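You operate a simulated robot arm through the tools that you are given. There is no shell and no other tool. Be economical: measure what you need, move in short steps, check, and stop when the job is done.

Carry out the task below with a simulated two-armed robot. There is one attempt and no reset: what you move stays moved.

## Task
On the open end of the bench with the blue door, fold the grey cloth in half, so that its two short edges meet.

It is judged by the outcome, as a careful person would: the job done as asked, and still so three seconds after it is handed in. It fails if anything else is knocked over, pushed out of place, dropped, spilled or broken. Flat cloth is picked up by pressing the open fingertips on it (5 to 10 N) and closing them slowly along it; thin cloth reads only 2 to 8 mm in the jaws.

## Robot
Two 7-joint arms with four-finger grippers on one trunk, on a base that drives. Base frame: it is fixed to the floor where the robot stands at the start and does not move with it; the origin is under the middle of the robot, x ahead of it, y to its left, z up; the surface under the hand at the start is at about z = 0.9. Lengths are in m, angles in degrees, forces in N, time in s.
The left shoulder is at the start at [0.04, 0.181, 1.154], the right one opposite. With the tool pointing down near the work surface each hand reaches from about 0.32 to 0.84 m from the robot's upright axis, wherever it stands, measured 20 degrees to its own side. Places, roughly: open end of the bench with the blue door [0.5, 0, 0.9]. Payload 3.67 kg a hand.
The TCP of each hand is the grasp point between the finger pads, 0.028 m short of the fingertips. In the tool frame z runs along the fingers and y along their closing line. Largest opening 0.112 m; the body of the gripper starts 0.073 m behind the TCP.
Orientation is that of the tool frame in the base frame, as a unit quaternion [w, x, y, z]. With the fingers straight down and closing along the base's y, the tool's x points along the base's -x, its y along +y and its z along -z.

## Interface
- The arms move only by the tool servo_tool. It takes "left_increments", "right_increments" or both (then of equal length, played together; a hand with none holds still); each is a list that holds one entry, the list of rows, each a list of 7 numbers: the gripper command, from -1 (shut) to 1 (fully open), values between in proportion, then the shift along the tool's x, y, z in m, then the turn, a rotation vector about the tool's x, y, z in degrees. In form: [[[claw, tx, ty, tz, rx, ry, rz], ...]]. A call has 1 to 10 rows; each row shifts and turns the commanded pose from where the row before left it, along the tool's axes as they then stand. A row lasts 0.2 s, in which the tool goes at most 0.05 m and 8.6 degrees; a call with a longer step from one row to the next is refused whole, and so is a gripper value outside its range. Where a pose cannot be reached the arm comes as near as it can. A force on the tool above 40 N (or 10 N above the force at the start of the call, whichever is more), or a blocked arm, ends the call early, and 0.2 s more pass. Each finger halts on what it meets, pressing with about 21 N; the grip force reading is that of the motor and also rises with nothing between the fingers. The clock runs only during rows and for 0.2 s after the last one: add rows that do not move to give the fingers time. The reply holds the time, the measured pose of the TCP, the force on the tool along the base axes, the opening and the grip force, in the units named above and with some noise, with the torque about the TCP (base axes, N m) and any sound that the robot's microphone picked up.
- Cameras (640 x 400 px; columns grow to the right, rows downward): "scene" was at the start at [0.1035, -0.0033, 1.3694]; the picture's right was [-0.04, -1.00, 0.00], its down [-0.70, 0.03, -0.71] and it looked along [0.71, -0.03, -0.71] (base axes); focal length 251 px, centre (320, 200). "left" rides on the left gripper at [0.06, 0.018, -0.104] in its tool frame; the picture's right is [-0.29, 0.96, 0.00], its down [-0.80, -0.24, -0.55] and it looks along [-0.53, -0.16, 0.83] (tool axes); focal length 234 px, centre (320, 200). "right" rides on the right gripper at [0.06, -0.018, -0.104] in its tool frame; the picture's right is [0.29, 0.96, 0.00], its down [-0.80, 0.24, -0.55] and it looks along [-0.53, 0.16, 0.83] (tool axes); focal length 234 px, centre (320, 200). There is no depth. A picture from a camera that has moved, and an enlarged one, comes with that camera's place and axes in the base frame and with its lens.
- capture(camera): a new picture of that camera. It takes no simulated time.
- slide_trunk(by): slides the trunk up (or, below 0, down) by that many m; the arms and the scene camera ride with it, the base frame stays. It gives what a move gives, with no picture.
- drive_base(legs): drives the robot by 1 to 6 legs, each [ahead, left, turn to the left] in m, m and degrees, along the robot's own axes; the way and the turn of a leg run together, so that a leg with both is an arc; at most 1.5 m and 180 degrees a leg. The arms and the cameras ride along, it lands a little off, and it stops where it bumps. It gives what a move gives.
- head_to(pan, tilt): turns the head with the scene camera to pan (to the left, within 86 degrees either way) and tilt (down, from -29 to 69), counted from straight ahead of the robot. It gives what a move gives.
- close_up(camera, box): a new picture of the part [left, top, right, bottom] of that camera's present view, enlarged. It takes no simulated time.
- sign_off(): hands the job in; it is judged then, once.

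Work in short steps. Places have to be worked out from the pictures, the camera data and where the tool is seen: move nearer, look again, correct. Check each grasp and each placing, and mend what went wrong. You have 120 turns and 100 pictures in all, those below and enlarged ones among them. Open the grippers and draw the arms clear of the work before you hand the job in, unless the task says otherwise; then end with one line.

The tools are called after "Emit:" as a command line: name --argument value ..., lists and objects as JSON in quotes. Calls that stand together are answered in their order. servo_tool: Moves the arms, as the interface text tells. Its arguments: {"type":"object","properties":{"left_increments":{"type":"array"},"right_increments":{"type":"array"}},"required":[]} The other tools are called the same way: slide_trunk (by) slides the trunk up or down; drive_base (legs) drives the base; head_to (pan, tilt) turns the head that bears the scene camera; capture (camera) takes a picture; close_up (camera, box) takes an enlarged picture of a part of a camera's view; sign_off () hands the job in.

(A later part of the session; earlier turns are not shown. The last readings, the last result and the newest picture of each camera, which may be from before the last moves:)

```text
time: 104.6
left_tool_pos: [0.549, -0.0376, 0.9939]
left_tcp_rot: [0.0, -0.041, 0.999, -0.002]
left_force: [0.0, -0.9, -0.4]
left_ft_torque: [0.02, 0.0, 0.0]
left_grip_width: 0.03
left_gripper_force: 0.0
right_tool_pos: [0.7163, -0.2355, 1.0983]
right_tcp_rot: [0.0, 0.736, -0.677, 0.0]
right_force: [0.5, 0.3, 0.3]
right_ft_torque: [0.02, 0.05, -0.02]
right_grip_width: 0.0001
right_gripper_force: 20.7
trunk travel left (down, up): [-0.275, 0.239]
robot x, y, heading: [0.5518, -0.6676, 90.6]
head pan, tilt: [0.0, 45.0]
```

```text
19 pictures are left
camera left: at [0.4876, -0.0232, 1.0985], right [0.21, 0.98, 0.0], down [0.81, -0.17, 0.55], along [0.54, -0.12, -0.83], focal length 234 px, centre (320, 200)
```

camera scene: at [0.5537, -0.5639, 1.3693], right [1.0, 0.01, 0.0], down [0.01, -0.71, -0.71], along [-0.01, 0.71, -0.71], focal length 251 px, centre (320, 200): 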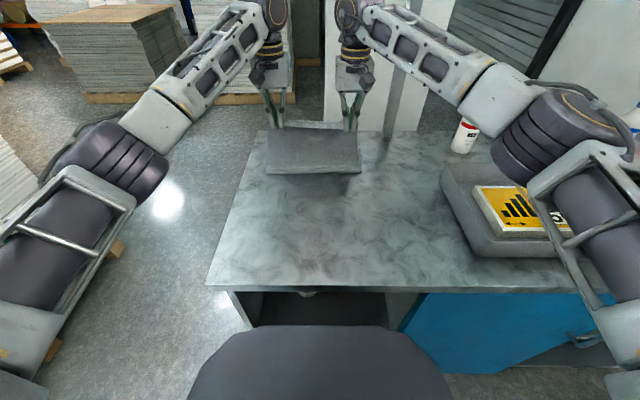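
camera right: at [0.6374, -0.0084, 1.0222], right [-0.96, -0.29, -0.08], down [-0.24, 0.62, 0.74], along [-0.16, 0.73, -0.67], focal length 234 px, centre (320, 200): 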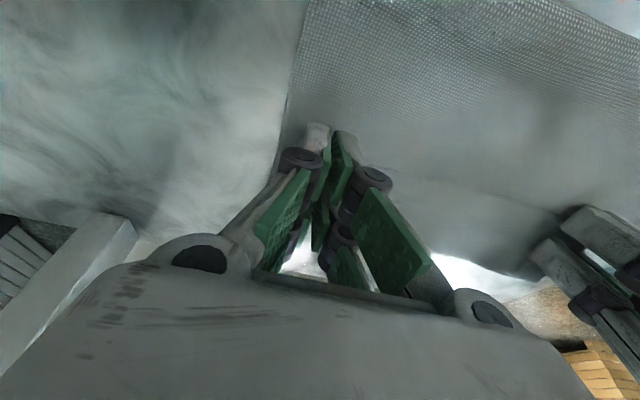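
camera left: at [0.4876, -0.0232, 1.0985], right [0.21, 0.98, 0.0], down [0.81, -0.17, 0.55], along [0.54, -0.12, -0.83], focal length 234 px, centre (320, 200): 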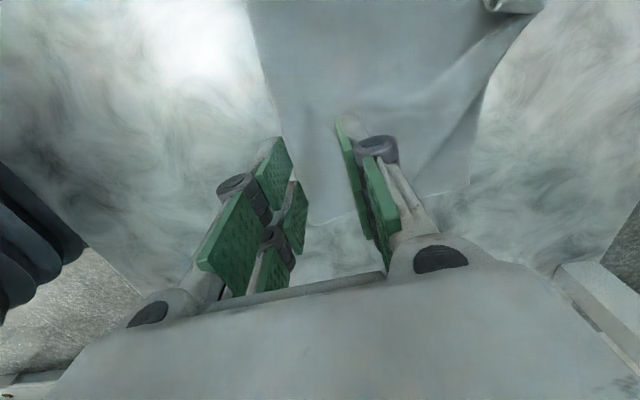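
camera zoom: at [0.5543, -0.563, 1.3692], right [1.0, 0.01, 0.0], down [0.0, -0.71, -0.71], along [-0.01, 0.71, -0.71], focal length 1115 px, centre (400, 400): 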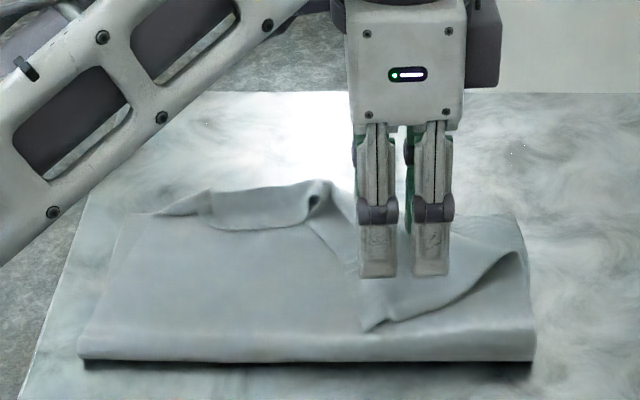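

The flap corner lies just in front of the fingers; I shift slightly and lower gently until contact.

Emit:
servo_tool --left_increments '[[[-0.464, 0.0044, 0.0074, 0.02, 0, 0, 0], [-0.464, 0, 0, 0.012, 0, 0, 0], [-0.464, 0, 0, 0.008, 0, 0, 0], [-0.464, 0, 0, 0, 0, 0, 0]]]'

```text
time: 105.6
left_tool_pos: [0.5431, -0.0315, 0.9539]
left_tcp_rot: [-0.001, -0.042, 0.999, -0.002]
left_force: [-0.3, 0.5, -0.6]
left_ft_torque: [0.01, 0.03, -0.01]
left_grip_width: 0.0301
left_gripper_force: 0.2
right_tool_pos: [0.7161, -0.2358, 1.099]
right_tcp_rot: [0.0, 0.737, -0.676, 0.001]
right_force: [-0.7, 0.4, -0.5]
right_ft_torque: [0.02, -0.01, 0.03]
right_grip_width: 0.0
right_gripper_force: 20.7
trunk travel left (down, up): [-0.275, 0.239]
robot x, y, heading: [0.556, -0.6681, 90.4]
head pan, tilt: [0.0, 45.0]
```

Emit:
servo_tool --left_increments '[[[-0.464, 0, 0, 0.005, 0, 0, 0], [-0.464, 0, 0, 0.005, 0, 0, 0], [-0.464, 0, 0, 0.004, 0, 0, 0], [-0.464, 0, 0, 0, 0, 0, 0]]]'

Emit:
close_up --camera "scene" --box '[260, 130, 372, 200]'

```text
time: 106.6
left_tool_pos: [0.5435, -0.0311, 0.9388]
left_tcp_rot: [-0.002, -0.042, 0.999, -0.003]
left_force: [-0.8, -0.5, 0.0]
left_ft_torque: [0.0, 0.02, 0.01]
left_grip_width: 0.03
left_gripper_force: 0.0
right_tool_pos: [0.7156, -0.2366, 1.0988]
right_tcp_rot: [0.0, 0.737, -0.676, 0.0]
right_force: [-0.8, -0.2, 0.4]
right_ft_torque: [-0.02, -0.01, -0.05]
right_grip_width: 0.0
right_gripper_force: 20.8
trunk travel left (down, up): [-0.275, 0.239]
robot x, y, heading: [0.5527, -0.6594, 90.1]
head pan, tilt: [0.0, 45.0]
```

```text
5.71 times, centred on (316, 165) of scene
camera zoom: at [0.5538, -0.5629, 1.3692], right [1.0, 0.01, 0.0], down [0.01, -0.71, -0.71], along [-0.01, 0.71, -0.71], focal length 1433 px, centre (343, 400)
```

zoom: 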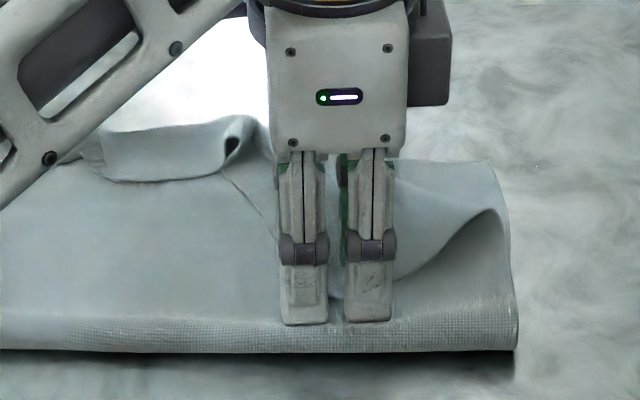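

The corner actually sits lower, at about (0.545,-0.031), right between the fingers. I lift a little, shift +x/+y by ~(0.013,0.022), and lower to contact.

Emit:
servo_tool --left_increments '[[[-0.464, 0, 0, -0.015, 0, 0, 0], [-0.464, -0.0148, 0.0208, 0, 0, 0, 0], [-0.464, 0, 0, 0.01, 0, 0, 0], [-0.464, 0, 0, 0.008, 0, 0, 0], [-0.464, 0, 0, 0.003, 0, 0, 0], [-0.464, 0, 0, 0.002, 0, 0, 0], [-0.464, 0, 0, 0, 0, 0, 0]]]'

```text
time: 108.2
left_tool_pos: [0.5576, -0.0088, 0.9321]
left_tcp_rot: [-0.001, -0.043, 0.999, -0.003]
left_force: [0.3, -0.2, -0.8]
left_ft_torque: [-0.01, -0.01, 0.01]
left_grip_width: 0.0301
left_gripper_force: 0.1
right_tool_pos: [0.7164, -0.2359, 1.0983]
right_tcp_rot: [0.0, 0.737, -0.676, -0.001]
right_force: [-0.7, 0.1, 0.3]
right_ft_torque: [-0.02, 0.04, 0.0]
right_grip_width: 0.0002
right_gripper_force: 20.2
trunk travel left (down, up): [-0.275, 0.239]
robot x, y, heading: [0.5525, -0.6612, 90.4]
head pan, tilt: [0.0, 45.0]
```

Emit:
servo_tool --left_increments '[[[-0.464, 0, 0, 0.0015, 0, 0, 0], [-0.464, 0, 0, 0.0005, 0, 0, 0], [-0.464, 0, 0, 0, 0, 0, 0]]]'

Emit:
close_up --camera "scene" --box '[260, 130, 372, 200]'

```text
time: 109.0
left_tool_pos: [0.5578, -0.009, 0.9296]
left_tcp_rot: [0.0, -0.042, 0.999, -0.002]
left_force: [0.2, 0.7, 5.4]
left_ft_torque: [0.04, 0.05, 0.0]
left_grip_width: 0.03
left_gripper_force: 0.3
right_tool_pos: [0.7161, -0.2354, 1.0988]
right_tcp_rot: [0.0, 0.737, -0.676, 0.0]
right_force: [-0.2, 0.1, 0.2]
right_ft_torque: [-0.01, 0.01, -0.03]
right_grip_width: 0.0
right_gripper_force: 21.1
trunk travel left (down, up): [-0.275, 0.239]
robot x, y, heading: [0.5541, -0.6683, 90.5]
head pan, tilt: [0.0, 45.0]
```

```text
5.71 times, centred on (316, 165) of scene
camera zoom: at [0.5538, -0.5633, 1.3692], right [1.0, 0.01, 0.0], down [0.01, -0.71, -0.71], along [-0.01, 0.71, -0.71], focal length 1433 px, centre (343, 400)
```

zoom: 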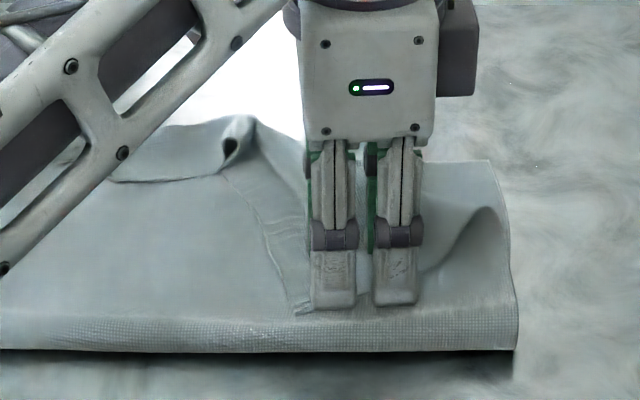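

Contact 5.4 N, with the flap's tip just left of the fingers: good. Close slowly.

Emit:
servo_tool --left_increments '[[[-0.53, 0, 0, 0.0003, 0, 0, 0], [-0.6, 0, 0, 0, 0, 0, 0], [-0.66, 0, 0, 0, 0, 0, 0], [-0.72, 0, 0, 0, 0, 0, 0], [-0.78, 0, 0, 0, 0, 0, 0], [-0.84, 0, 0, 0, 0, 0, 0], [-0.9, 0, 0, 0, 0, 0, 0], [-1, 0, 0, 0, 0, 0, 0], [-1, 0, 0, 0, 0, 0, 0], [-1, 0, 0, -0.02, 0, 0, 0]]]'

Emit:
close_up --camera "scene" --box '[230, 110, 374, 200]'

```text
time: 111.2
left_tool_pos: [0.5579, -0.0093, 0.9491]
left_tcp_rot: [-0.001, -0.041, 0.999, -0.002]
left_force: [-1.1, 0.1, 0.6]
left_ft_torque: [0.0, -0.02, 0.01]
left_grip_width: 0.0029
left_gripper_force: 21.4
right_tool_pos: [0.7166, -0.2361, 1.1008]
right_tcp_rot: [-0.001, 0.737, -0.676, 0.001]
right_force: [-0.1, 0.6, 0.0]
right_ft_torque: [0.0, -0.02, 0.0]
right_grip_width: 0.0001
right_gripper_force: 20.7
trunk travel left (down, up): [-0.275, 0.239]
robot x, y, heading: [0.5523, -0.6675, 90.2]
head pan, tilt: [0.0, 45.0]
```

```text
4.44 times, centred on (302, 155) of scene
camera zoom: at [0.5541, -0.5633, 1.3692], right [1.0, 0.01, 0.0], down [0.0, -0.71, -0.71], along [-0.01, 0.71, -0.71], focal length 1115 px, centre (400, 400)
```

zoom: 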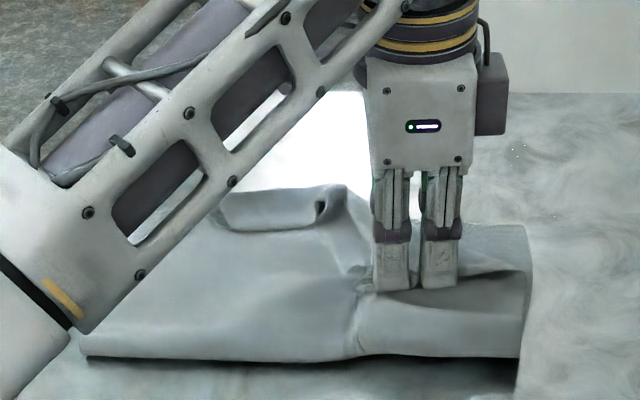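

Gripped (2.9 mm). Carry the corner up and over toward its place at ≈(0.652,0.083), stopping just above to look.

Emit:
servo_tool --left_increments '[[[-1, -0.015, 0.0118, -0.0237, 0, 0, 0], [-1, -0.015, 0.0118, -0.0237, 0, 0, 0], [-1, -0.015, 0.0118, -0.0237, 0, 0, 0], [-1, -0.0162, 0.0137, 0.01, 0, 0, 0], [-1, -0.0162, 0.0137, 0.01, 0, 0, 0], [-1, -0.0109, 0.0106, 0.02, 0, 0, 0], [-1, -0.0109, 0.0106, 0.02, 0, 0, 0], [-1, 0, 0, 0, 0, 0, 0]]]'

Emit:
close_up --camera "scene" --box '[230, 110, 390, 210]'

Emit:
capture --camera "left"

```text
time: 113.0
left_tool_pos: [0.6214, 0.0502, 0.9964]
left_tcp_rot: [0.0, -0.043, 0.999, -0.002]
left_force: [-0.1, -0.1, 0.3]
left_ft_torque: [-0.06, 0.02, -0.01]
left_grip_width: 0.0029
left_gripper_force: 21.2
left hand out of reach, approached as far as the arm can: row 5, 6, 7
right_tool_pos: [0.715, -0.2345, 1.0986]
right_tcp_rot: [0.0, 0.737, -0.676, 0.0]
right_force: [0.2, -0.4, -0.9]
right_ft_torque: [-0.02, 0.0, -0.02]
right_grip_width: 0.0
right_gripper_force: 21.0
trunk travel left (down, up): [-0.275, 0.239]
robot x, y, heading: [0.5509, -0.6669, 90.4]
head pan, tilt: [0.0, 45.0]
```

```text
4.00 times, centred on (310, 160) of scene
camera zoom: at [0.5532, -0.5626, 1.3691], right [1.0, 0.01, 0.0], down [0.01, -0.71, -0.71], along [0.0, 0.71, -0.71], focal length 1003 px, centre (360, 360)
```

zoom: 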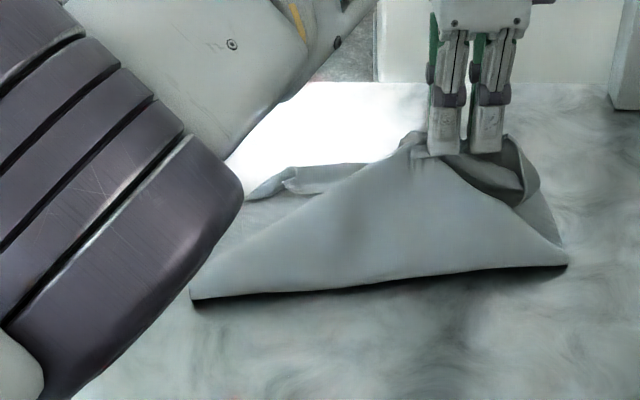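

```text
14 pictures are left
camera left: at [0.5583, 0.0648, 1.101], right [0.21, 0.98, 0.0], down [0.81, -0.17, 0.55], along [0.54, -0.12, -0.83], focal length 234 px, centre (320, 200)
```

left: 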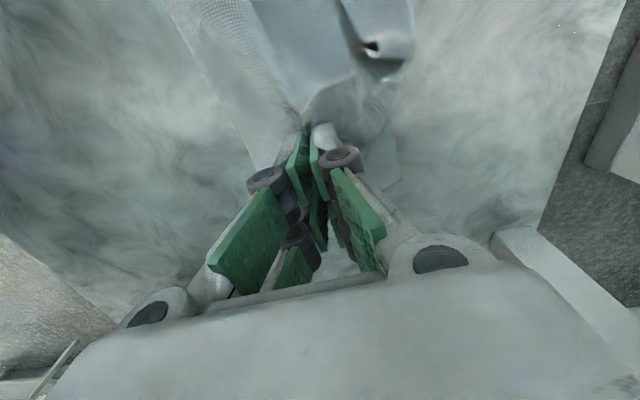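

The left hit its limit at (0.62,0.05). I turn its yaw back 24° to free the wrist and go on toward the target.

Emit:
servo_tool --left_increments '[[[-1, 0, 0, 0, 0, 0, -8], [-1, 0, 0, 0, 0, 0, -8], [-1, 0, 0, 0, 0, 0, -8], [-1, -0.0147, 0.0052, 0.002, 0, 0, 0], [-1, -0.0147, 0.0052, 0.002, 0, 0, 0], [-1, -0.0147, 0.0052, 0.002, 0, 0, 0], [-1, 0, 0, 0, 0, 0, 0]]]'

```text
time: 114.6
left_tool_pos: [0.6199, 0.0497, 0.996]
left_tcp_rot: [-0.001, -0.249, 0.969, -0.001]
left_force: [0.1, 0.2, -0.3]
left_ft_torque: [-0.01, -0.02, -0.03]
left_grip_width: 0.0028
left_gripper_force: 21.2
left hand out of reach, approached as far as the arm can: row 4, 5, 6
right_tool_pos: [0.7152, -0.2344, 1.0993]
right_tcp_rot: [0.0, 0.736, -0.677, 0.0]
right_force: [-0.2, 0.1, 0.2]
right_ft_torque: [0.02, 0.07, -0.04]
right_grip_width: 0.0
right_gripper_force: 21.2
trunk travel left (down, up): [-0.275, 0.239]
robot x, y, heading: [0.5533, -0.6667, 90.4]
head pan, tilt: [0.0, 45.0]
```

Reach limit by distance; tilting the fingertips forward (17°) gives margin. Then continue to the target.

Emit:
servo_tool --left_increments '[[[-1, 0, 0, 0, -8.5, 0, 0], [-1, 0, 0, 0, -8.5, 0, 0], [-1, 0, 0, 0, -4, 0, 0], [-1, -0.0153, 0.004, 0.0047, 0, 0, 0], [-1, -0.0153, 0.004, 0.0047, 0, 0, 0], [-1, -0.0153, 0.004, 0.0047, 0, 0, 0], [-1, 0, 0, 0, 0, 0, 0]]]'

Emit:
close_up --camera "scene" --box '[230, 110, 390, 210]'

```text
time: 116.2
left_tool_pos: [0.6479, 0.0814, 0.9899]
left_tcp_rot: [-0.046, -0.244, 0.953, 0.174]
left_force: [0.1, 0.3, -0.1]
left_ft_torque: [-0.03, -0.01, 0.01]
left_grip_width: 0.0031
left_gripper_force: 21.0
left hand out of reach, approached as far as the arm can: row 6
right_tool_pos: [0.7158, -0.2353, 1.0996]
right_tcp_rot: [0.0, 0.736, -0.677, 0.0]
right_force: [0.4, -0.3, 0.0]
right_ft_torque: [-0.01, 0.01, 0.04]
right_grip_width: 0.0001
right_gripper_force: 21.1
trunk travel left (down, up): [-0.275, 0.239]
robot x, y, heading: [0.5547, -0.6638, 90.4]
head pan, tilt: [0.0, 45.0]
```

```text
4.00 times, centred on (310, 160) of scene
camera zoom: at [0.5539, -0.5629, 1.3691], right [1.0, 0.01, 0.0], down [0.01, -0.71, -0.71], along [-0.01, 0.71, -0.71], focal length 1003 px, centre (360, 360)
```

zoom: 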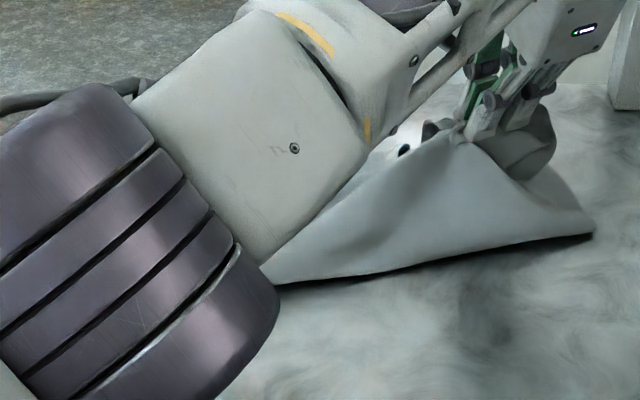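

The sheet is tented; I need one look from the hand camera to see whether only the corner is held.

Emit:
capture --camera "left"

```text
12 pictures are left
camera left: at [0.6048, 0.0365, 1.0945], right [-0.18, 0.92, 0.34], down [0.9, 0.02, 0.43], along [0.39, 0.38, -0.84], focal length 234 px, centre (320, 200)
```

left: 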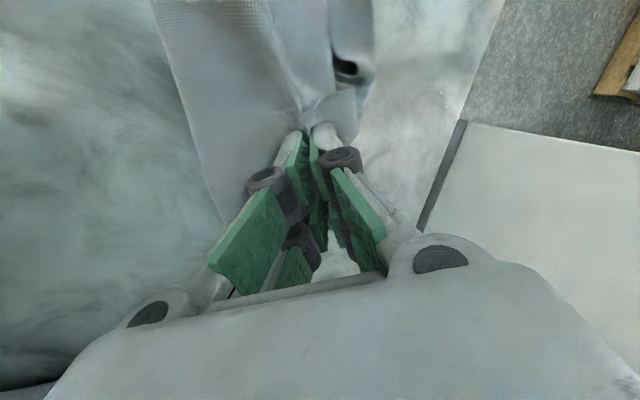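

The fold's right end has swung out, so the pinch caught the main layer too. I undo: bring this pinch back toward me to unfold, which also carries the corner with it.

Emit:
servo_tool --left_increments '[[[-1, 0, 0, -0.015, 8.5, 0, 0], [-1, 0, 0, -0.015, 8.5, 0, 0], [-1, 0, 0, -0.015, 4, 0, 0], [-1, 0.027, -0.034, 0, 0, 0, 0], [-1, 0.027, -0.034, 0.003, 0, 0, 0], [-1, 0.027, -0.034, 0.003, 0, 0, 0], [-1, 0.027, -0.034, 0.003, 0, 0, 0], [-1, 0.027, -0.034, 0.003, 0, 0, 0], [-1, 0.027, -0.034, 0.003, 0, 0, 0], [-1, 0.02, -0.025, 0.01, 0, 0, 0]]]'

Emit:
capture --camera "scene"

```text
time: 118.4
left_tool_pos: [0.5756, -0.257, 0.9963]
left_tcp_rot: [-0.001, -0.249, 0.969, -0.002]
left_force: [0.8, 0.8, 0.0]
left_ft_torque: [0.04, 0.01, -0.01]
left_grip_width: 0.0028
left_gripper_force: 20.6
left hand out of reach, approached as far as the arm can: row 1, 2
right_tool_pos: [0.7155, -0.2345, 1.0993]
right_tcp_rot: [0.0, 0.737, -0.676, -0.001]
right_force: [-1.0, -0.5, 1.0]
right_ft_torque: [-0.01, 0.0, 0.01]
right_grip_width: 0.0
right_gripper_force: 21.4
trunk travel left (down, up): [-0.275, 0.239]
robot x, y, heading: [0.557, -0.6629, 90.3]
head pan, tilt: [0.0, 45.0]
```

```text
11 pictures are left
camera scene: at [0.5534, -0.5631, 1.3692], right [1.0, 0.01, 0.0], down [0.01, -0.71, -0.71], along [-0.01, 0.71, -0.71], focal length 251 px, centre (320, 200)
```

scene: 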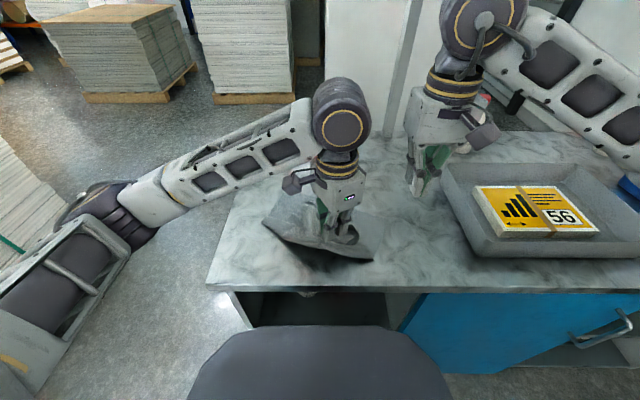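

The pinch drags the folded cloth along. I lower, release here, and lift clear for a look.

Emit:
servo_tool --left_increments '[[[-1, 0, 0, 0.02, 0, 0, 0], [-1, 0, 0, 0.02, 0, 0, 0], [-0.8, 0, 0, 0.01, 0, 0, 0], [-0.5, 0, 0, 0, 0, 0, 0], [-0.2, 0, 0, 0, 0, 0, 0], [-0.2, 0, 0, -0.03, 0, 0, 0], [-0.2, 0, 0, -0.05, 0, 0, 0], [-0.2, 0.04, 0.0, -0.05, 0, 0, 0], [-0.2, 0.045, 0.01, -0.02, 0, 0, 0], [-0.2, 0.045, 0.01, 0, 0, 0, 0]]]'

Emit:
close_up --camera "scene" --box '[208, 120, 432, 300]'

```text
refused: row 8 steps farther than a row can; nothing moved
```

```text
2.22 times, centred on (320, 210) of scene
camera zoom: at [0.5534, -0.5631, 1.3692], right [1.0, 0.01, 0.0], down [0.01, -0.71, -0.71], along [-0.01, 0.71, -0.71], focal length 557 px, centre (320, 178)
```

zoom: 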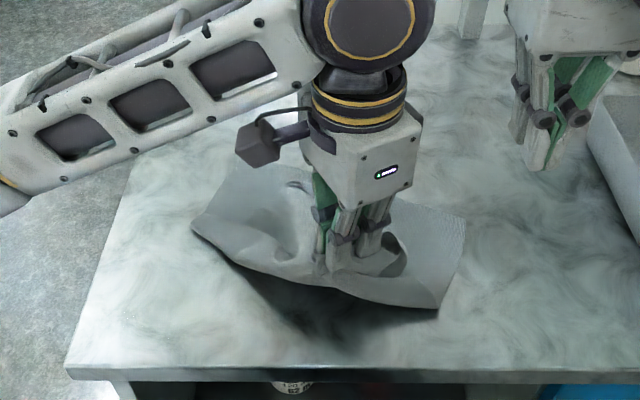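

That call was refused; redo with smaller steps. Release and clear the view.

Emit:
servo_tool --left_increments '[[[-1, 0, 0, 0.02, 0, 0, 0], [-1, 0, 0, 0.02, 0, 0, 0], [-0.8, 0, 0, 0.01, 0, 0, 0], [-0.5, 0, 0, 0, 0, 0, 0], [-0.2, 0, 0, 0, 0, 0, 0], [-0.2, 0, 0, -0.03, 0, 0, 0], [-0.2, 0, 0, -0.045, 0, 0, 0], [-0.2, 0.03, 0.0, -0.03, 0, 0, 0], [-0.2, 0.045, 0.01, -0.01, 0, 0, 0], [-0.2, 0.045, 0.01, 0, 0, 0, 0]]]'

Emit:
servo_tool --left_increments '[[[-0.2, 0.045, 0.0, 0, 0, 0, -6], [-0.2, 0.045, 0.0, 0, 0, 0, -6], [-0.2, 0.02, 0, 0, 0, 0, -6]]]'

Emit:
close_up --camera "scene" --box '[224, 140, 416, 260]'

```text
time: 120.6
left_tool_pos: [0.4614, -0.2939, 1.0617]
left_tcp_rot: [0.0, -0.248, 0.969, -0.001]
left_force: [0.1, 0.0, 0.0]
left_ft_torque: [0.04, -0.02, 0.02]
left_grip_width: 0.0447
left_gripper_force: 0.1
right_tool_pos: [0.7155, -0.2364, 1.0993]
right_tcp_rot: [-0.002, 0.736, -0.677, -0.001]
right_force: [0.2, -1.1, -0.2]
right_ft_torque: [0.01, -0.01, -0.01]
right_grip_width: 0.0
right_gripper_force: 21.2
trunk travel left (down, up): [-0.275, 0.239]
robot x, y, heading: [0.5505, -0.6648, 90.5]
head pan, tilt: [0.0, 45.0]
```

```text
time: 121.4
left_tool_pos: [0.3706, -0.3565, 1.0603]
left_tcp_rot: [-0.001, -0.397, 0.918, -0.002]
left_force: [-0.1, 0.0, -1.2]
left_ft_torque: [0.03, -0.01, -0.01]
left_grip_width: 0.0449
left_gripper_force: 0.0
right_tool_pos: [0.7178, -0.2349, 1.1011]
right_tcp_rot: [0.0, 0.737, -0.676, -0.001]
right_force: [0.6, 0.4, -0.4]
right_ft_torque: [-0.04, 0.0, 0.0]
right_grip_width: 0.0
right_gripper_force: 21.0
trunk travel left (down, up): [-0.275, 0.239]
robot x, y, heading: [0.5514, -0.6664, 90.3]
head pan, tilt: [0.0, 45.0]
```

```text
3.33 times, centred on (320, 200) of scene
camera zoom: at [0.5541, -0.563, 1.3692], right [1.0, 0.01, 0.0], down [0.0, -0.71, -0.71], along [0.0, 0.71, -0.71], focal length 836 px, centre (320, 200)
```

zoom: 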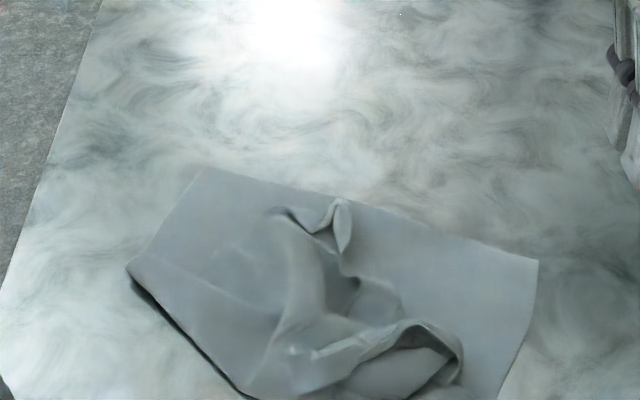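

The straight short edge (≈0.28 m) lies at the top from (0.457,-0.064) to (0.713,-0.161); the other edge is bunched. One closer look at the bunch.

Emit:
close_up --camera "scene" --box '[256, 185, 384, 285]'

```text
4.00 times, centred on (320, 235) of scene
camera zoom: at [0.5541, -0.563, 1.3692], right [1.0, 0.01, 0.0], down [0.0, -0.71, -0.71], along [0.0, 0.71, -0.71], focal length 1003 px, centre (320, 60)
```

zoom: 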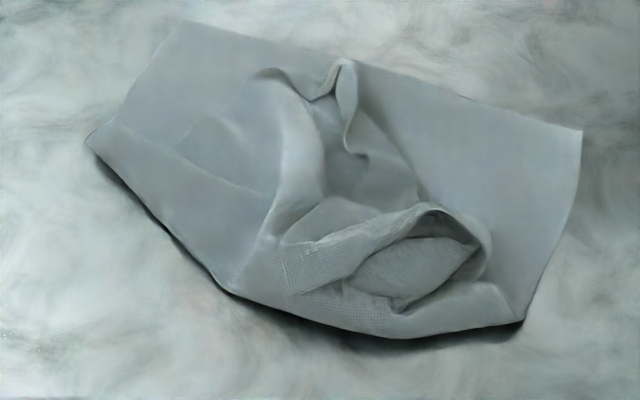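

Plan for a clean reset that also makes the fold without curl: grip the straight far short edge with both hands, lift so the cloth hangs free, then lay the lower half toward me from its bottom edge and bring the held edge back down onto it (the sheet then leaves the jaws the same way as when gripped). Position both hands over the straight edge's corners, yawed to match.

Emit:
servo_tool --left_increments '[[[-0.286, 0, 0, 0, 0, 0, -7.3], [-0.286, 0, 0, 0, 0, 0, -7.3], [-0.286, 0, 0, 0, 0, 0, -7.3], [-0.286, -0.0422, -0.0016, 0.0129, 0, 0, 0], [-0.286, -0.0422, -0.0016, 0.0129, 0, 0, 0], [-0.286, -0.0422, -0.0016, 0.0129, 0, 0, 0], [-0.286, -0.0422, -0.0016, 0.0129, 0, 0, 0], [-0.286, -0.0422, -0.0016, 0.0129, 0, 0, 0], [-0.286, -0.0422, -0.0016, 0.0129, 0, 0, 0], [-0.286, -0.0422, -0.0016, 0.0129, 0, 0, 0]]]' --right_increments '[[[-0.286, 0, 0, 0, 0, 0, 8.5], [-0.286, 0, 0, 0, 0, 0, 8.5], [-0.286, 0, 0, 0, 0, 0, 8.5], [-0.286, -0.0083, 0.0094, 0.0186, 0, 0, 0], [-0.286, -0.0083, 0.0094, 0.0186, 0, 0, 0], [-0.286, -0.0083, 0.0094, 0.0186, 0, 0, 0], [-0.286, -0.0083, 0.0094, 0.0186, 0, 0, 0], [-0.286, -0.0083, 0.0094, 0.0186, 0, 0, 0], [-0.286, -0.0083, 0.0094, 0.0186, 0, 0, 0], [-0.286, -0.0083, 0.0094, 0.0186, 0, 0, 0]]]'

Emit:
close_up --camera "scene" --box '[256, 165, 384, 265]'

```text
time: 123.6
left_tool_pos: [0.4893, -0.0829, 0.9692]
left_tcp_rot: [-0.002, -0.565, 0.825, -0.001]
left_force: [0.0, 1.1, -0.2]
left_ft_torque: [0.01, 0.0, 0.0]
left_grip_width: 0.0399
left_gripper_force: 0.1
right_tool_pos: [0.6737, -0.1564, 0.966]
right_tcp_rot: [-0.001, -0.569, 0.822, -0.001]
right_force: [0.2, 0.0, -0.4]
right_ft_torque: [-0.03, 0.01, -0.02]
right_grip_width: 0.0399
right_gripper_force: 0.0
trunk travel left (down, up): [-0.275, 0.239]
robot x, y, heading: [0.5527, -0.6654, 90.4]
head pan, tilt: [0.0, 45.0]
```

```text
4.00 times, centred on (320, 215) of scene
camera zoom: at [0.5546, -0.5614, 1.369], right [1.0, 0.01, 0.0], down [0.0, -0.71, -0.71], along [-0.01, 0.71, -0.71], focal length 1003 px, centre (320, 140)
```

zoom: 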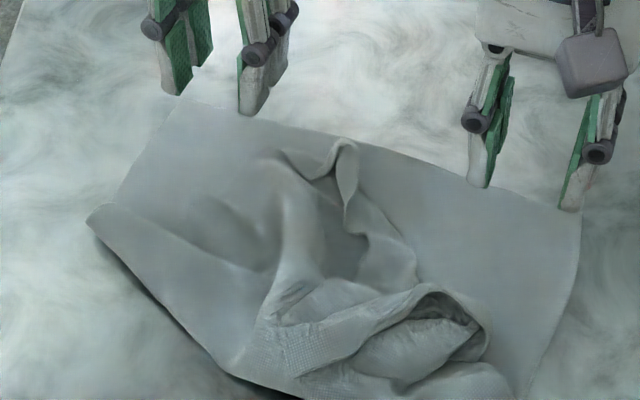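

Both straddle just inside the straight edge's corners. Lower to near contact.

Emit:
servo_tool --left_increments '[[[-0.286, 0, 0, 0.02, 0, 0, 0], [-0.286, 0, 0, 0.016, 0, 0, 0], [-0.286, 0, 0, 0.003, 0, 0, 0], [-0.286, 0, 0, 0, 0, 0, 0]]]' --right_increments '[[[-0.286, 0, 0, 0.02, 0, 0, 0], [-0.286, 0, 0, 0.013, 0, 0, 0], [-0.286, 0, 0, 0.003, 0, 0, 0], [-0.286, 0, 0, 0, 0, 0, 0]]]'

```text
time: 124.6
left_tool_pos: [0.4873, -0.0853, 0.9323]
left_tcp_rot: [-0.002, -0.565, 0.825, -0.001]
left_force: [-0.8, -0.4, -0.7]
left_ft_torque: [-0.02, -0.01, 0.02]
left_grip_width: 0.0402
left_gripper_force: 0.2
right_tool_pos: [0.6734, -0.1588, 0.9308]
right_tcp_rot: [0.0, -0.57, 0.822, -0.001]
right_force: [0.5, 0.3, 0.7]
right_ft_torque: [0.0, -0.03, 0.01]
right_grip_width: 0.0398
right_gripper_force: 0.1
trunk travel left (down, up): [-0.275, 0.239]
robot x, y, heading: [0.5505, -0.6613, 90.4]
head pan, tilt: [0.0, 45.0]
```

Emit:
servo_tool --left_increments '[[[-0.286, 0, 0, 0.002, 0, 0, 0], [-0.286, 0, 0, 0.001, 0, 0, 0], [-0.286, 0, 0, 0, 0, 0, 0]]]' --right_increments '[[[-0.286, 0, 0, 0.0015, 0, 0, 0], [-0.286, 0, 0, 0.0005, 0, 0, 0], [-0.286, 0, 0, 0, 0, 0, 0]]]'

```text
time: 125.4
left_tool_pos: [0.4861, -0.0848, 0.9307]
left_tcp_rot: [-0.001, -0.564, 0.826, -0.002]
left_force: [1.1, -0.4, -0.5]
left_ft_torque: [0.0, -0.04, 0.0]
left_grip_width: 0.0399
left_gripper_force: 0.1
right_tool_pos: [0.6746, -0.1573, 0.9275]
right_tcp_rot: [0.001, -0.569, 0.822, 0.0]
right_force: [-0.4, -0.5, 4.9]
right_ft_torque: [-0.03, -0.01, -0.01]
right_grip_width: 0.0401
right_gripper_force: 0.2
trunk travel left (down, up): [-0.275, 0.239]
robot x, y, heading: [0.5526, -0.6649, 90.4]
head pan, tilt: [0.0, 45.0]
```

Emit:
servo_tool --left_increments '[[[-0.286, 0, 0, 0.0015, 0, 0, 0], [-0.286, 0, 0, 0.001, 0, 0, 0], [-0.286, 0, 0, 0, 0, 0, 0]]]' --right_increments '[[[-0.286, 0, 0, 0.0005, 0, 0, 0], [-0.286, 0, 0, 0, 0, 0, 0], [-0.286, 0, 0, 0, 0, 0, 0]]]'

```text
time: 126.2
left_tool_pos: [0.4879, -0.0856, 0.9282]
left_tcp_rot: [0.0, -0.564, 0.826, -0.001]
left_force: [-0.5, 2.0, 15.2]
left_ft_torque: [-0.11, -0.1, 0.01]
left_grip_width: 0.0407
left_gripper_force: 0.8
right_tool_pos: [0.6746, -0.1579, 0.928]
right_tcp_rot: [0.001, -0.569, 0.822, 0.0]
right_force: [0.1, 1.1, 7.2]
right_ft_torque: [0.04, -0.03, 0.0]
right_grip_width: 0.0403
right_gripper_force: 0.3
trunk travel left (down, up): [-0.275, 0.239]
robot x, y, heading: [0.5514, -0.6651, 90.4]
head pan, tilt: [0.0, 45.0]
```

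Left 15 N (ease 1.2 mm), right 7 N. Close both slowly, then lift a little.

Emit:
servo_tool --left_increments '[[[-0.32, 0, 0, -0.0011, 0, 0, 0], [-0.4, 0, 0, 0, 0, 0, 0], [-0.48, 0, 0, 0, 0, 0, 0], [-0.56, 0, 0, 0, 0, 0, 0], [-0.64, 0, 0, 0, 0, 0, 0], [-0.72, 0, 0, 0, 0, 0, 0], [-0.8, 0, 0, 0, 0, 0, 0], [-0.88, 0, 0, 0, 0, 0, 0], [-1, 0, 0, 0, 0, 0, 0], [-1, 0, 0, 0, 0, 0, 0]]]' --right_increments '[[[-0.32, 0, 0, 0.0003, 0, 0, 0], [-0.4, 0, 0, 0, 0, 0, 0], [-0.48, 0, 0, 0, 0, 0, 0], [-0.56, 0, 0, 0, 0, 0, 0], [-0.64, 0, 0, 0, 0, 0, 0], [-0.72, 0, 0, 0, 0, 0, 0], [-0.8, 0, 0, 0, 0, 0, 0], [-0.88, 0, 0, 0, 0, 0, 0], [-1, 0, 0, 0, 0, 0, 0], [-1, 0, 0, 0, 0, 0, 0]]]'

```text
time: 128.4
left_tool_pos: [0.4879, -0.0851, 0.9285]
left_tcp_rot: [-0.001, -0.564, 0.826, -0.002]
left_force: [0.9, -0.8, 0.8]
left_ft_torque: [-0.01, 0.0, -0.01]
left_grip_width: 0.0019
left_gripper_force: 21.6
right_tool_pos: [0.6739, -0.1589, 0.9277]
right_tcp_rot: [0.0, -0.569, 0.822, -0.001]
right_force: [-0.6, -1.1, 2.6]
right_ft_torque: [-0.02, 0.01, 0.03]
right_grip_width: 0.0021
right_gripper_force: 20.3
trunk travel left (down, up): [-0.275, 0.239]
robot x, y, heading: [0.5499, -0.6688, 90.5]
head pan, tilt: [0.0, 45.0]
```

Both hold (≈2 mm). Lift 18 cm and square the held edge to the x axis, then raise the trunk so the cloth hangs free.

Emit:
servo_tool --left_increments '[[[-1, 0, 0, -0.025, 0, 0, 0], [-1, 0, 0, -0.03, 0, 0, 0], [-1, 0, 0, -0.03, 0, 0, 0], [-1, 0, 0, -0.03, 0, 0, 0], [-1, 0, 0, -0.03, 0, 0, 0], [-1, 0, 0, -0.035, 0, 0, 0], [-1, 0.0125, 0, -0.02, 0, 0, -7], [-1, 0.0125, 0, -0.02, 0, 0, -7], [-1, 0.0125, 0, -0.02, 0, 0, -7], [-1, 0, 0, 0, 0, 0, 0]]]' --right_increments '[[[-1, 0, 0, -0.025, 0, 0, 0], [-1, 0, 0, -0.03, 0, 0, 0], [-1, 0, 0, -0.03, 0, 0, 0], [-1, 0, 0, -0.03, 0, 0, 0], [-1, 0, 0, -0.03, 0, 0, 0], [-1, 0, 0, -0.035, 0, 0, 0], [-1, -0.0125, 0, -0.02, 0, 0, -7], [-1, -0.0125, 0, -0.02, 0, 0, -7], [-1, -0.0125, 0, -0.02, 0, 0, -7], [-1, 0, 0, 0, 0, 0, 0]]]'

Emit:
slide_trunk --by 0.15

Emit:
capture --camera "scene"

```text
time: 130.6
left_tool_pos: [0.4802, -0.1202, 1.168]
left_tcp_rot: [-0.002, -0.706, 0.709, -0.001]
left_force: [3.6, 0.0, -1.0]
left_ft_torque: [-0.02, -0.07, -0.02]
left_grip_width: 0.0022
left_gripper_force: 19.6
right_tool_pos: [0.6843, -0.1204, 1.1667]
right_tcp_rot: [0.0, 0.711, -0.704, 0.0]
right_force: [-3.5, 0.3, -0.2]
right_ft_torque: [0.01, 0.11, 0.0]
right_grip_width: 0.0023
right_gripper_force: 20.2
trunk travel left (down, up): [-0.275, 0.239]
robot x, y, heading: [0.5539, -0.6641, 90.3]
head pan, tilt: [0.0, 45.0]
```

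```text
time: 132.4
left_tool_pos: [0.4808, -0.1212, 1.3185]
left_tcp_rot: [-0.002, -0.706, 0.709, -0.002]
left_force: [4.1, 0.1, 0.3]
left_ft_torque: [0.0, -0.09, 0.01]
left_grip_width: 0.0027
left_gripper_force: 21.8
right_tool_pos: [0.6845, -0.121, 1.316]
right_tcp_rot: [0.0, 0.71, -0.705, 0.0]
right_force: [-3.2, -1.0, 0.2]
right_ft_torque: [-0.02, 0.08, 0.05]
right_grip_width: 0.0024
right_gripper_force: 21.6
trunk travel left (down, up): [-0.425, 0.089]
robot x, y, heading: [0.554, -0.6664, 90.4]
head pan, tilt: [0.0, 45.0]
```

```text
6 pictures are left
camera scene: at [0.5538, -0.5626, 1.5191], right [1.0, 0.01, 0.0], down [0.01, -0.71, -0.71], along [-0.01, 0.71, -0.71], focal length 251 px, centre (320, 200)
```

scene: 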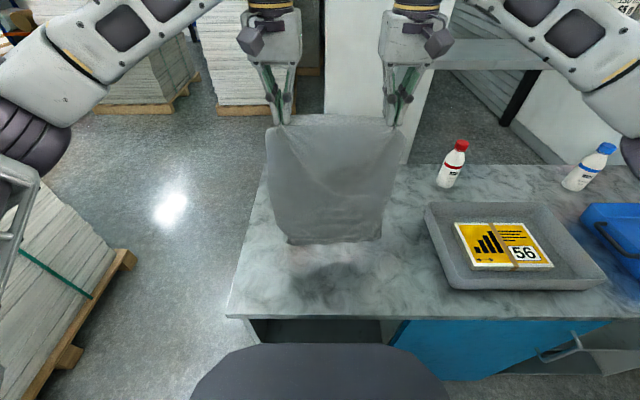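

The cloth hangs perfectly free and flat from both corners, its bottom edge just at the bench (z≈0.90). I move it gently forward to y≈0.02 and let the bottom edge touch.

Emit:
servo_tool --left_increments '[[[-1, -0.015, 0, -0.005, 0, 0, 0], [-1, -0.03, 0, -0.005, 0, 0, 0], [-1, -0.035, 0, -0.005, 0, 0, 0], [-1, -0.035, 0, 0, 0, 0, 0], [-1, -0.025, 0, 0, 0, 0, 0], [-1, 0, 0, 0, 0, 0, 0], [-1, 0, 0, 0, 0, 0, 0], [-1, 0, 0, 0, 0, 0, 0], [-1, 0, 0, 0, 0, 0, 0], [-1, 0, 0, 0, 0, 0, 0]]]' --right_increments '[[[-1, -0.015, 0, -0.005, 0, 0, 0], [-1, -0.03, 0, -0.005, 0, 0, 0], [-1, -0.035, 0, -0.005, 0, 0, 0], [-1, -0.035, 0, 0, 0, 0, 0], [-1, -0.025, 0, 0, 0, 0, 0], [-1, 0, 0, 0, 0, 0, 0], [-1, 0, 0, 0, 0, 0, 0], [-1, 0, 0, 0, 0, 0, 0], [-1, 0, 0, 0, 0, 0, 0], [-1, 0, 0, 0, 0, 0, 0]]]'

```text
time: 134.6
left_tool_pos: [0.4809, 0.0204, 1.3326]
left_tcp_rot: [-0.002, -0.705, 0.709, -0.002]
left_force: [0.7, 0.3, -0.1]
left_ft_torque: [0.0, 0.03, -0.04]
left_grip_width: 0.0027
left_gripper_force: 22.8
right_tool_pos: [0.6819, 0.0199, 1.3308]
right_tcp_rot: [0.001, 0.71, -0.704, 0.0]
right_force: [-0.7, 0.5, 0.3]
right_ft_torque: [0.0, 0.0, -0.01]
right_grip_width: 0.0023
right_gripper_force: 22.7
trunk travel left (down, up): [-0.425, 0.089]
robot x, y, heading: [0.5528, -0.667, 90.4]
head pan, tilt: [0.0, 45.0]
```

Settled. Now lower while moving toward me so the lower half lays down from its bottom edge toward me.

Emit:
servo_tool --left_increments '[[[-1, 0, 0, 0.013, 0, 0, 0], [-1, 0.02, 0, 0.008, 0, 0, 0], [-1, 0.02, 0, 0.012, 0, 0, 0], [-1, 0.02, 0, 0.018, 0, 0, 0], [-1, 0.025, 0, 0.022, 0, 0, 0], [-1, 0.024, 0, 0.022, 0, 0, 0], [-1, 0.024, 0, 0.022, 0, 0, 0], [-1, 0.024, 0, 0.022, 0, 0, 0], [-1, 0.024, 0, 0.022, 0, 0, 0], [-1, 0.024, 0, 0.022, 0, 0, 0]]]' --right_increments '[[[-1, 0, 0, 0.013, 0, 0, 0], [-1, 0.02, 0, 0.008, 0, 0, 0], [-1, 0.02, 0, 0.012, 0, 0, 0], [-1, 0.02, 0, 0.018, 0, 0, 0], [-1, 0.025, 0, 0.022, 0, 0, 0], [-1, 0.024, 0, 0.022, 0, 0, 0], [-1, 0.024, 0, 0.022, 0, 0, 0], [-1, 0.024, 0, 0.022, 0, 0, 0], [-1, 0.024, 0, 0.022, 0, 0, 0], [-1, 0.024, 0, 0.022, 0, 0, 0]]]'

Emit:
capture --camera "scene"

```text
time: 136.8
left_tool_pos: [0.4792, -0.1884, 1.1518]
left_tcp_rot: [-0.001, -0.705, 0.709, -0.001]
left_force: [4.3, -0.2, -0.5]
left_ft_torque: [0.04, -0.14, -0.03]
left_grip_width: 0.0025
left_gripper_force: 20.4
right_tool_pos: [0.6841, -0.1849, 1.1482]
right_tcp_rot: [0.0, 0.71, -0.705, 0.0]
right_force: [-4.2, -1.2, 0.4]
right_ft_torque: [0.02, 0.12, 0.01]
right_grip_width: 0.0022
right_gripper_force: 20.7
trunk travel left (down, up): [-0.425, 0.089]
robot x, y, heading: [0.5562, -0.667, 90.1]
head pan, tilt: [0.0, 45.0]
```

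```text
5 pictures are left
camera scene: at [0.5541, -0.5637, 1.5191], right [1.0, 0.01, 0.0], down [0.0, -0.71, -0.71], along [-0.01, 0.71, -0.71], focal length 251 px, centre (320, 200)
```

scene: 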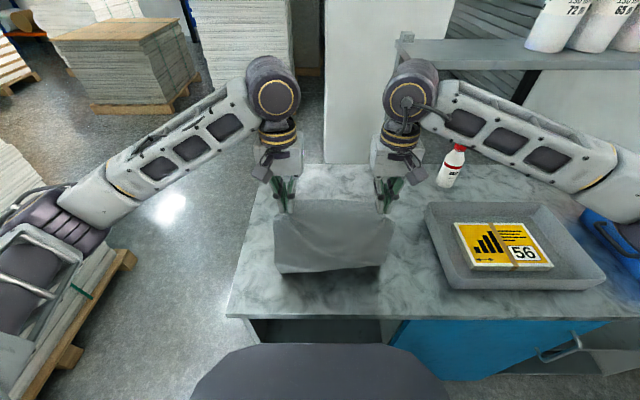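

The fold now rests at y≈-0.215 and the bottom edge is hidden behind the sheet. I lower the hands to peek over the sheet at where the bottom edge lies.

Emit:
servo_tool --left_increments '[[[-1, -0.005, 0, 0.025, 0, 0, 0], [-1, -0.005, 0, 0.025, 0, 0, 0], [-1, -0.005, 0, 0.027, 0, 0, 0], [-1, -0.005, 0, 0.027, 0, 0, 0], [-1, -0.005, 0, 0.027, 0, 0, 0], [-1, -0.005, 0, 0.027, 0, 0, 0], [-1, 0, 0, 0, 0, 0, 0]]]' --right_increments '[[[-1, -0.005, 0, 0.025, 0, 0, 0], [-1, -0.005, 0, 0.025, 0, 0, 0], [-1, -0.005, 0, 0.027, 0, 0, 0], [-1, -0.005, 0, 0.027, 0, 0, 0], [-1, -0.005, 0, 0.027, 0, 0, 0], [-1, -0.006, 0, 0.024, 0, 0, 0], [-1, 0, 0, 0, 0, 0, 0]]]'

Emit:
close_up --camera "scene" --box '[232, 150, 424, 300]'

```text
time: 138.4
left_tool_pos: [0.4802, -0.1564, 0.9912]
left_tcp_rot: [-0.001, -0.705, 0.71, -0.001]
left_force: [6.2, 0.2, 1.3]
left_ft_torque: [-0.01, -0.16, -0.03]
left_grip_width: 0.0022
left_gripper_force: 20.2
right_tool_pos: [0.6848, -0.1544, 0.9952]
right_tcp_rot: [0.0, 0.709, -0.705, 0.0]
right_force: [-5.5, -0.4, 0.0]
right_ft_torque: [0.01, 0.16, 0.0]
right_grip_width: 0.0021
right_gripper_force: 21.1
trunk travel left (down, up): [-0.425, 0.089]
robot x, y, heading: [0.5544, -0.665, 90.5]
head pan, tilt: [0.0, 45.0]
```

```text
2.67 times, centred on (328, 225) of scene
camera zoom: at [0.5538, -0.5633, 1.5192], right [1.0, 0.01, 0.0], down [0.01, -0.71, -0.71], along [-0.01, 0.71, -0.71], focal length 669 px, centre (299, 133)
```

zoom: 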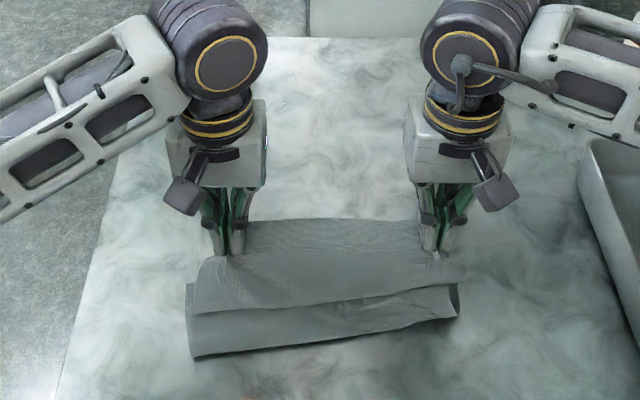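

The bottom edge was dragged to y≈-0.09 and the lay is skewed (left hangs ~1.6 cm longer). I'll lift it free again, level it (left a bit higher), and lay it with less lead.

Emit:
servo_tool --left_increments '[[[-1, -0.019, 0, -0.0358, 0, 0, 0], [-1, -0.019, 0, -0.0358, 0, 0, 0], [-1, -0.019, 0, -0.0358, 0, 0, 0], [-1, -0.019, 0, -0.0358, 0, 0, 0], [-1, -0.019, 0, -0.0358, 0, 0, 0], [-1, -0.019, 0, -0.0358, 0, 0, 0], [-1, -0.019, 0, -0.0358, 0, 0, 0], [-1, -0.019, 0, -0.0358, 0, 0, 0], [-1, -0.019, 0, -0.0358, 0, 0, 0], [-1, -0.019, 0, -0.0358, 0, 0, 0]]]' --right_increments '[[[-1, -0.019, 0, -0.034, 0, 0, 0], [-1, -0.019, 0, -0.034, 0, 0, 0], [-1, -0.019, 0, -0.034, 0, 0, 0], [-1, -0.019, 0, -0.034, 0, 0, 0], [-1, -0.019, 0, -0.034, 0, 0, 0], [-1, -0.019, 0, -0.034, 0, 0, 0], [-1, -0.019, 0, -0.034, 0, 0, 0], [-1, -0.019, 0, -0.034, 0, 0, 0], [-1, -0.019, 0, -0.034, 0, 0, 0], [-1, -0.019, 0, -0.034, 0, 0, 0]]]'

Emit:
servo_tool --left_increments '[[[-1, 0, 0, 0, 0, 0, 0], [-1, 0, 0, 0, 0, 0, 0], [-1, 0, 0, 0, 0, 0, 0], [-1, 0, 0, 0, 0, 0, 0], [-1, 0, 0, 0, 0, 0, 0]]]'

Emit:
close_up --camera "scene" --box '[232, 100, 424, 260]'

```text
time: 140.6
left_tool_pos: [0.4795, 0.0357, 1.3496]
left_tcp_rot: [-0.001, -0.705, 0.709, 0.0]
left_force: [2.1, 0.2, -0.4]
left_ft_torque: [0.04, -0.03, -0.02]
left_grip_width: 0.0028
left_gripper_force: 22.8
right_tool_pos: [0.6832, 0.0317, 1.3357]
right_tcp_rot: [0.0, 0.71, -0.704, -0.001]
right_force: [-2.7, -0.3, -1.5]
right_ft_torque: [-0.03, 0.01, 0.01]
right_grip_width: 0.0024
right_gripper_force: 21.1
trunk travel left (down, up): [-0.425, 0.089]
robot x, y, heading: [0.5515, -0.6642, 90.3]
head pan, tilt: [0.0, 45.0]
```

```text
time: 141.8
left_tool_pos: [0.4791, 0.0369, 1.3484]
left_tcp_rot: [-0.002, -0.705, 0.709, -0.001]
left_force: [2.5, 0.0, -0.3]
left_ft_torque: [0.0, -0.08, -0.05]
left_grip_width: 0.0025
left_gripper_force: 20.1
right_tool_pos: [0.6819, 0.0328, 1.3347]
right_tcp_rot: [0.0, 0.71, -0.704, 0.0]
right_force: [-2.8, 0.5, 0.4]
right_ft_torque: [0.01, 0.1, 0.02]
right_grip_width: 0.0022
right_gripper_force: 20.6
trunk travel left (down, up): [-0.425, 0.089]
robot x, y, heading: [0.5525, -0.664, 90.5]
head pan, tilt: [0.0, 45.0]
```

```text
2.50 times, centred on (328, 180) of scene
camera zoom: at [0.5538, -0.5629, 1.5191], right [1.0, 0.01, 0.0], down [0.01, -0.71, -0.71], along [-0.01, 0.71, -0.71], focal length 627 px, centre (300, 250)
```

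zoom: 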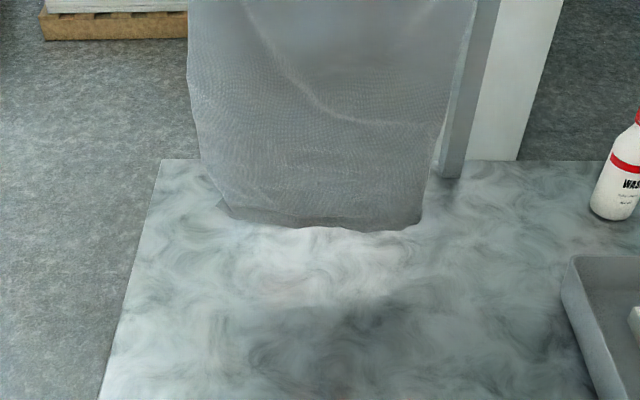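

Hanging level within a cm, bottom at about y=0.075, z≈0.93 (curving slightly forward). I shift back 4 cm, let it settle, then lay the lower half with little lead.

Emit:
servo_tool --left_increments '[[[-1, 0.02, 0, 0.004, 0, 0, 0], [-1, 0.02, 0, 0.004, 0, 0, 0], [-1, 0, 0, 0, 0, 0, 0], [-1, 0, 0, 0, 0, 0, 0], [-1, 0, 0, 0, 0, 0, 0], [-1, 0, 0, 0.02, 0, 0, 0], [-1, 0, 0, 0.015, 0, 0, 0], [-1, 0.003, 0, 0.02, 0, 0, 0], [-1, 0.01, 0, 0.02, 0, 0, 0], [-1, 0.015, 0, 0.02, 0, 0, 0]]]' --right_increments '[[[-1, 0.02, 0, 0, 0, 0, 0], [-1, 0.02, 0, 0, 0, 0, 0], [-1, 0, 0, 0, 0, 0, 0], [-1, 0, 0, 0, 0, 0, 0], [-1, 0, 0, 0, 0, 0, 0], [-1, 0, 0, 0.02, 0, 0, 0], [-1, 0, 0, 0.015, 0, 0, 0], [-1, 0.003, 0, 0.02, 0, 0, 0], [-1, 0.01, 0, 0.02, 0, 0, 0], [-1, 0.015, 0, 0.02, 0, 0, 0]]]'

Emit:
servo_tool --left_increments '[[[-1, 0.02, 0, 0.02, 0, 0, 0], [-1, 0.02, 0, 0.02, 0, 0, 0], [-1, 0.02, 0, 0.02, 0, 0, 0], [-1, 0.02, 0, 0.02, 0, 0, 0], [-1, 0.02, 0, 0.02, 0, 0, 0], [-1, 0.02, 0, 0.02, 0, 0, 0], [-1, 0, 0, 0, 0, 0, 0]]]' --right_increments '[[[-1, 0.02, 0, 0.02, 0, 0, 0], [-1, 0.02, 0, 0.02, 0, 0, 0], [-1, 0.02, 0, 0.02, 0, 0, 0], [-1, 0.02, 0, 0.02, 0, 0, 0], [-1, 0.02, 0, 0.02, 0, 0, 0], [-1, 0.02, 0, 0.02, 0, 0, 0], [-1, 0, 0, 0, 0, 0, 0]]]'

```text
time: 144.0
left_tool_pos: [0.479, -0.0336, 1.2483]
left_tcp_rot: [-0.001, -0.705, 0.709, -0.001]
left_force: [4.0, -1.1, 0.0]
left_ft_torque: [-0.01, -0.1, -0.06]
left_grip_width: 0.002
left_gripper_force: 20.0
right_tool_pos: [0.6826, -0.0341, 1.2407]
right_tcp_rot: [-0.001, 0.71, -0.704, -0.001]
right_force: [-4.5, 0.1, -0.2]
right_ft_torque: [0.03, 0.1, 0.01]
right_grip_width: 0.0022
right_gripper_force: 20.5
trunk travel left (down, up): [-0.425, 0.089]
robot x, y, heading: [0.5555, -0.6656, 90.6]
head pan, tilt: [0.0, 45.0]
```

```text
time: 145.6
left_tool_pos: [0.4796, -0.154, 1.1281]
left_tcp_rot: [-0.002, -0.705, 0.709, -0.002]
left_force: [4.5, -0.2, -0.1]
left_ft_torque: [0.0, -0.08, -0.02]
left_grip_width: 0.0025
left_gripper_force: 21.8
right_tool_pos: [0.685, -0.1534, 1.1179]
right_tcp_rot: [0.0, 0.71, -0.704, 0.001]
right_force: [-4.4, 0.5, 1.0]
right_ft_torque: [0.0, 0.11, 0.05]
right_grip_width: 0.0026
right_gripper_force: 21.0
trunk travel left (down, up): [-0.425, 0.089]
robot x, y, heading: [0.5498, -0.6653, 90.2]
head pan, tilt: [0.0, 45.0]
```

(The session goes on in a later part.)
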